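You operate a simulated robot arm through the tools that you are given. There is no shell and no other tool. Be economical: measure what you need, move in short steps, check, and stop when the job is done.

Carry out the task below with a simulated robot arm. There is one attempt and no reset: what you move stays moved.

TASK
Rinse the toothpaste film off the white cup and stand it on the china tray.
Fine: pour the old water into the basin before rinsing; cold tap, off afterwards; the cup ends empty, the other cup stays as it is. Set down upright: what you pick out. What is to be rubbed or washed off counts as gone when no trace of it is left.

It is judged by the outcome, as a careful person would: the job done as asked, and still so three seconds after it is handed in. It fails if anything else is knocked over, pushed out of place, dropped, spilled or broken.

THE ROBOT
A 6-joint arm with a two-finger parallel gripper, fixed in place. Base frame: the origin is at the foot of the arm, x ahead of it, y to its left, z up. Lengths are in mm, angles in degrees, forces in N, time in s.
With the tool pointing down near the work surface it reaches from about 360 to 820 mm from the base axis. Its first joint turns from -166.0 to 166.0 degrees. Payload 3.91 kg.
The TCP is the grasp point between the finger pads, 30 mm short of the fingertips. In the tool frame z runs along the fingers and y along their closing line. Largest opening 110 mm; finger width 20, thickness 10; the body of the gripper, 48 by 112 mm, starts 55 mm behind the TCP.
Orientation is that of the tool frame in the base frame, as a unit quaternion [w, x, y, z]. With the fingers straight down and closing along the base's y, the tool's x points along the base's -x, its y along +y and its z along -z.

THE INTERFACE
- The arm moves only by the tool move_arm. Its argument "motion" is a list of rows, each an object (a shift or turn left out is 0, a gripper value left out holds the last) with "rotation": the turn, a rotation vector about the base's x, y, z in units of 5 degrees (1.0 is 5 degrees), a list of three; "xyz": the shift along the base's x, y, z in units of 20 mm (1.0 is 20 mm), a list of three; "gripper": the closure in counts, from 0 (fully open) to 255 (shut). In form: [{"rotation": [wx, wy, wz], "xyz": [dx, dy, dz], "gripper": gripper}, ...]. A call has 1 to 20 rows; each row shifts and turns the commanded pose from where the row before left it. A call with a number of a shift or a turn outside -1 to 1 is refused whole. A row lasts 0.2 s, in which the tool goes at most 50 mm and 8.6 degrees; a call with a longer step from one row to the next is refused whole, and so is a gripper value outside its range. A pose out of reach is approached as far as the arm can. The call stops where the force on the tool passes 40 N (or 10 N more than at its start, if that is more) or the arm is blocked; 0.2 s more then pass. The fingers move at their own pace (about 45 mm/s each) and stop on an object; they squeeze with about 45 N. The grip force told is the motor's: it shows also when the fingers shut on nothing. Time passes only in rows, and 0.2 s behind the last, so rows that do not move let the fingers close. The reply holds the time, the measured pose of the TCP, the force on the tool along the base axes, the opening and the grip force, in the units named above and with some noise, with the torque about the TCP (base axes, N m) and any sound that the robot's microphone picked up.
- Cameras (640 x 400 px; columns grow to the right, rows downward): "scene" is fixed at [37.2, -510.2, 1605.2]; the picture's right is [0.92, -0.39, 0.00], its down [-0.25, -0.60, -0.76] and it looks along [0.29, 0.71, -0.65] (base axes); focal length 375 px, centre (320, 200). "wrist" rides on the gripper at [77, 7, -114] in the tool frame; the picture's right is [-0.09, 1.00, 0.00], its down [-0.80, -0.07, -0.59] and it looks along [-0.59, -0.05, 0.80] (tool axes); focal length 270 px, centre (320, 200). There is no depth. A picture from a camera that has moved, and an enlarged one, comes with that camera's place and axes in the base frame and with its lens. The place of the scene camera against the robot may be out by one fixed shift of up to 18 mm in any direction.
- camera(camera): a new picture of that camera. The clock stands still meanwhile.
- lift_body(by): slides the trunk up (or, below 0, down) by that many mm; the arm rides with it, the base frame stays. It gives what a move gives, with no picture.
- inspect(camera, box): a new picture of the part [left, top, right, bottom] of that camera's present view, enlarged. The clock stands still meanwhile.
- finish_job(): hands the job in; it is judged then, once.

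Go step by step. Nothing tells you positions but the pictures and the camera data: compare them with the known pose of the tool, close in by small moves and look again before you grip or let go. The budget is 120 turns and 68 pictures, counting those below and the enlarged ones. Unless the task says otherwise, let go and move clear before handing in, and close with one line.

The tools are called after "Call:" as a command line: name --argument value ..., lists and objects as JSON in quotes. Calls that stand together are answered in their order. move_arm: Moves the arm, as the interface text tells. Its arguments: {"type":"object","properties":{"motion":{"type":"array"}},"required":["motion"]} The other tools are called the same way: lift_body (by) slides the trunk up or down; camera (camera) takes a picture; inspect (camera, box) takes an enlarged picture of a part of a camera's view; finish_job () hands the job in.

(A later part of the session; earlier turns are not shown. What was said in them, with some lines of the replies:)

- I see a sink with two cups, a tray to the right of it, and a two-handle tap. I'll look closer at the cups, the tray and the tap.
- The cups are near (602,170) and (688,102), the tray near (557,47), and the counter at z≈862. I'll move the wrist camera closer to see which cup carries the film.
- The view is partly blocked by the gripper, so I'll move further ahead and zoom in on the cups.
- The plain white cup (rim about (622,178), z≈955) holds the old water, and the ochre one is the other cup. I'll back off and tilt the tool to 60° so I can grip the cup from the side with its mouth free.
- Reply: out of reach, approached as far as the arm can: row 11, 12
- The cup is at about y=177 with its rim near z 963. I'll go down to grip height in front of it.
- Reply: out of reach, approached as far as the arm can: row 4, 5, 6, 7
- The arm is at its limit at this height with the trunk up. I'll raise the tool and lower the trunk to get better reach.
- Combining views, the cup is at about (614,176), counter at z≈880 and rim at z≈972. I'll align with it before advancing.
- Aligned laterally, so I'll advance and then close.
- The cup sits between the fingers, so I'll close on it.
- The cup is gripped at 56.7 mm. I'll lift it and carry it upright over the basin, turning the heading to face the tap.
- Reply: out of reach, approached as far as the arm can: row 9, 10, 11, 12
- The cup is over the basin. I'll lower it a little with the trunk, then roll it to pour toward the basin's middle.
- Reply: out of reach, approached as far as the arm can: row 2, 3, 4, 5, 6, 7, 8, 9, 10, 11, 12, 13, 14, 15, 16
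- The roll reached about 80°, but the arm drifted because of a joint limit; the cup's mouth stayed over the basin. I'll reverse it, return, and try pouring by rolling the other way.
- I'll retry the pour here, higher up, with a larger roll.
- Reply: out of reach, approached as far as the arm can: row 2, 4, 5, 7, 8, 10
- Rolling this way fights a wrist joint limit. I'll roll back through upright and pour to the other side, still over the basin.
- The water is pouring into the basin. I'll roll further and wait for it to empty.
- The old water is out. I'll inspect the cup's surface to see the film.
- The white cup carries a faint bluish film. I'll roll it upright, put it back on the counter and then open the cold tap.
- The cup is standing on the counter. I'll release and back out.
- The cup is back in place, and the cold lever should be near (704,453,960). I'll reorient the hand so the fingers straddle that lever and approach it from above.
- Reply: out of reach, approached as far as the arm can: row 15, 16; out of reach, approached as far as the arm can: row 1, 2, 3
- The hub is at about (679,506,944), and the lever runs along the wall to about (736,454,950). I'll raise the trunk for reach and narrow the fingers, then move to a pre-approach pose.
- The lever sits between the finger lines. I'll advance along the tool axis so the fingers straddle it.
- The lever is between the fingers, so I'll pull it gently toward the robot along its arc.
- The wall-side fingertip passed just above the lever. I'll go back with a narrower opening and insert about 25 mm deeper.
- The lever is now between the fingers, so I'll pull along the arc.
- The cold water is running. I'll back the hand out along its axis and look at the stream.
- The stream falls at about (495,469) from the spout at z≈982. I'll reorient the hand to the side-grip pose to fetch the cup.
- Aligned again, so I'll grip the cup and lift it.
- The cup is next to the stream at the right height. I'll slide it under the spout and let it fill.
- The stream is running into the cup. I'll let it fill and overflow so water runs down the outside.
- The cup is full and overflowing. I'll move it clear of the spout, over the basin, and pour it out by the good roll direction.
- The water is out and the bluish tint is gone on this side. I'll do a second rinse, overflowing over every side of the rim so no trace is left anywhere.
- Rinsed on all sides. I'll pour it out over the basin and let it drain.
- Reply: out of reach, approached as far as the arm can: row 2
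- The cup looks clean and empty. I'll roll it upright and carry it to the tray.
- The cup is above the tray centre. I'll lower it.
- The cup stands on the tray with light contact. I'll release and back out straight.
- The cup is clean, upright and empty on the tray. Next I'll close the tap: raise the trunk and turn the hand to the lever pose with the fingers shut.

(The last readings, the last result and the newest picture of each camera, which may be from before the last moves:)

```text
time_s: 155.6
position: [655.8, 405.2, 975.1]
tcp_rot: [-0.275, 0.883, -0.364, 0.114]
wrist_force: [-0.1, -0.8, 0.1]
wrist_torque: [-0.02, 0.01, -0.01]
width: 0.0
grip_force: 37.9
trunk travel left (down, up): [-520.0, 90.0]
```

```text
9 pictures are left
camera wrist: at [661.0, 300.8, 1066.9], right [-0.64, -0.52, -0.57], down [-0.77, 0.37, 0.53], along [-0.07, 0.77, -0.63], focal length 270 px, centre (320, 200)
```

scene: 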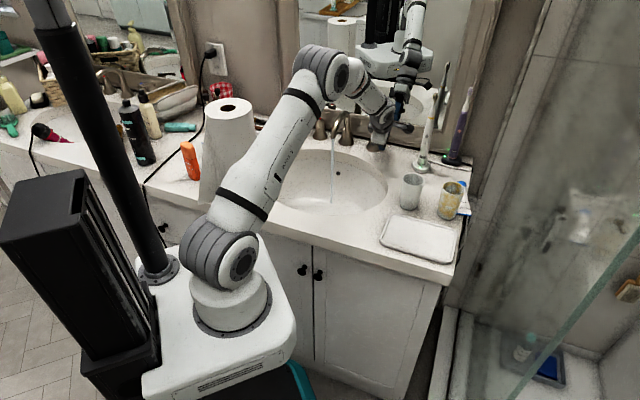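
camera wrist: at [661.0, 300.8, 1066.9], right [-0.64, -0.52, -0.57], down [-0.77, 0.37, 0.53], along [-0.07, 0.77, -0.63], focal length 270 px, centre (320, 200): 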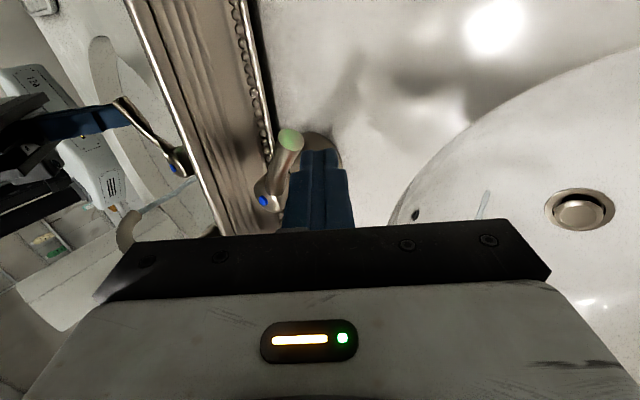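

The shut fingers are just on the robot side of the lever. I'll shift slightly away, go deeper, then push the lever back toward the wall.

Call:
move_arm --motion '[{"xyz": [-0.35, -0.35, 0]}, {"xyz": [0.25, 0.26, -0.5]}, {"xyz": [0.25, 0.26, -0.5]}, {"xyz": [0.15, 0.15, -0.3]}]'

Call:
camera --camera "wrist"

```text
time_s: 156.6
position: [663.2, 414.6, 949.6]
tcp_rot: [-0.277, 0.882, -0.363, 0.115]
wrist_force: [-1.3, 0.7, 0.0]
wrist_torque: [0.0, 0.01, -0.03]
width: 0.0
grip_force: 38.1
trunk travel left (down, up): [-520.0, 90.0]
```

```text
8 pictures are left
camera wrist: at [667.7, 309.6, 1040.5], right [-0.64, -0.52, -0.57], down [-0.77, 0.37, 0.53], along [-0.07, 0.77, -0.63], focal length 270 px, centre (320, 200)
```

wrist: 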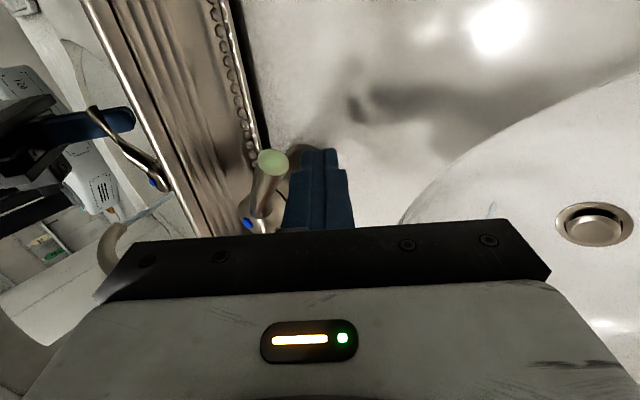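

Call:
move_arm --motion '[{"xyz": [0.28, 0.284, 0]}, {"xyz": [0.28, 0.284, 0]}, {"xyz": [0.28, 0.284, 0]}, {"xyz": [0.28, 0.284, 0]}, {"xyz": [0.28, 0.284, 0]}, {}]'

Call:
camera --camera "scene"

```text
time_s: 157.9
position: [691.8, 442.7, 948.9]
tcp_rot: [-0.276, 0.883, -0.362, 0.116]
wrist_force: [1.0, 0.2, 0.1]
wrist_torque: [-0.01, -0.02, -0.01]
width: 0.0
grip_force: 37.6
trunk travel left (down, up): [-520.0, 90.0]
```

```text
7 pictures are left
```

scene: 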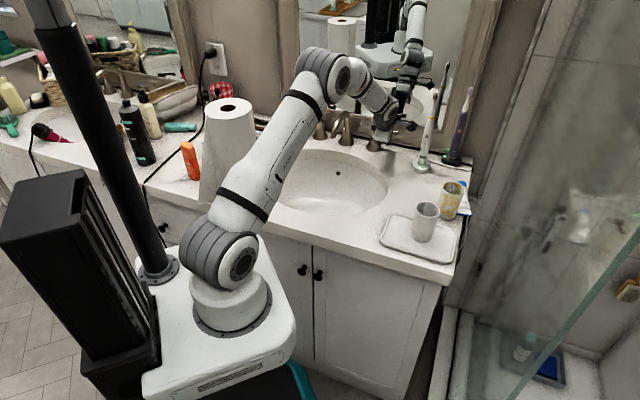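

The stream has stopped. I'll nudge the lever a little further to be sure it is fully shut.

Call:
move_arm --motion '[{"xyz": [0.08, 0.08, 0]}, {"xyz": [0.08, 0.08, 0]}, {"xyz": [0.08, 0.08, 0]}, {}]'

Call:
camera --camera "wrist"

```text
time_s: 158.9
position: [695.7, 445.1, 949.2]
tcp_rot: [-0.276, 0.882, -0.363, 0.114]
wrist_force: [-11.9, -15.1, 0.2]
wrist_torque: [0.1, -0.06, -0.27]
width: 0.1
grip_force: 37.5
trunk travel left (down, up): [-520.0, 90.0]
```

```text
6 pictures are left
camera wrist: at [699.7, 340.5, 1041.3], right [-0.64, -0.52, -0.57], down [-0.77, 0.37, 0.53], along [-0.07, 0.77, -0.63], focal length 270 px, centre (320, 200)
```

wrist: 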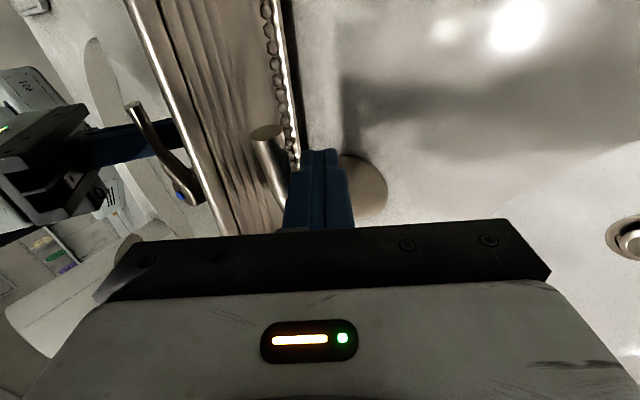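

The lever is against its stop and back to its starting direction. I'll back off and check the result.

Call:
move_arm --motion '[{"xyz": [-0.3, -0.3, 0]}, {"xyz": [-0.4, -0.4, 0]}, {"xyz": [-0.4, -0.4, 0.5]}, {"xyz": [-0.4, -0.4, 0.9]}, {"xyz": [-0.4, -0.4, 0.9]}, {"xyz": [-0.4, -0.4, 0.9]}, {"xyz": [-0.4, -0.4, 0.9]}, {"xyz": [-0.4, -0.4, 0.9]}]'

Call:
inspect --camera "scene" --box '[250, 90, 480, 260]'

Call:
inspect --camera "scene" --box '[400, 175, 475, 250]'

```text
time_s: 160.8
position: [636.1, 383.6, 1050.2]
tcp_rot: [-0.275, 0.883, -0.363, 0.114]
wrist_force: [-1.1, -0.7, -0.7]
wrist_torque: [-0.01, 0.0, 0.01]
width: 0.1
grip_force: 37.7
trunk travel left (down, up): [-520.0, 90.0]
```

```text
2.35 times, centred on (365, 175) of scene
camera zoom: at [37.2, -510.2, 1605.2], right [0.92, -0.39, 0.0], down [-0.25, -0.6, -0.76], along [0.29, 0.71, -0.65], focal length 881 px, centre (214, 259)
```

zoom: 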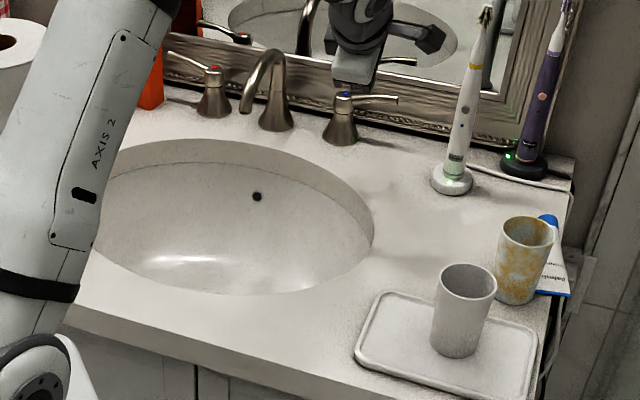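

```text
5.33 times, centred on (438, 212) of scene
camera zoom: at [37.2, -510.2, 1605.2], right [0.92, -0.39, 0.0], down [-0.25, -0.6, -0.76], along [0.29, 0.71, -0.65], focal length 1998 px, centre (-307, 133)
```

zoom: 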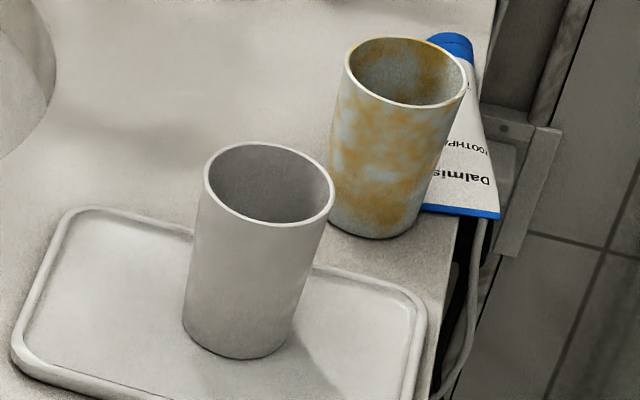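

The white cup stands clean, empty and upright on the china tray; the cold tap is off again and the other cup hasn't been touched. I couldn't view the cup's wall-facing side directly, but the second rinse ran water over every side of the rim.

Call:
finish_job

```text
The job is handed in.
```

The white cup is rinsed clean and stands empty and upright on the china tray; the old water went into the basin, the cold tap is off, and the other cup was left as it was.
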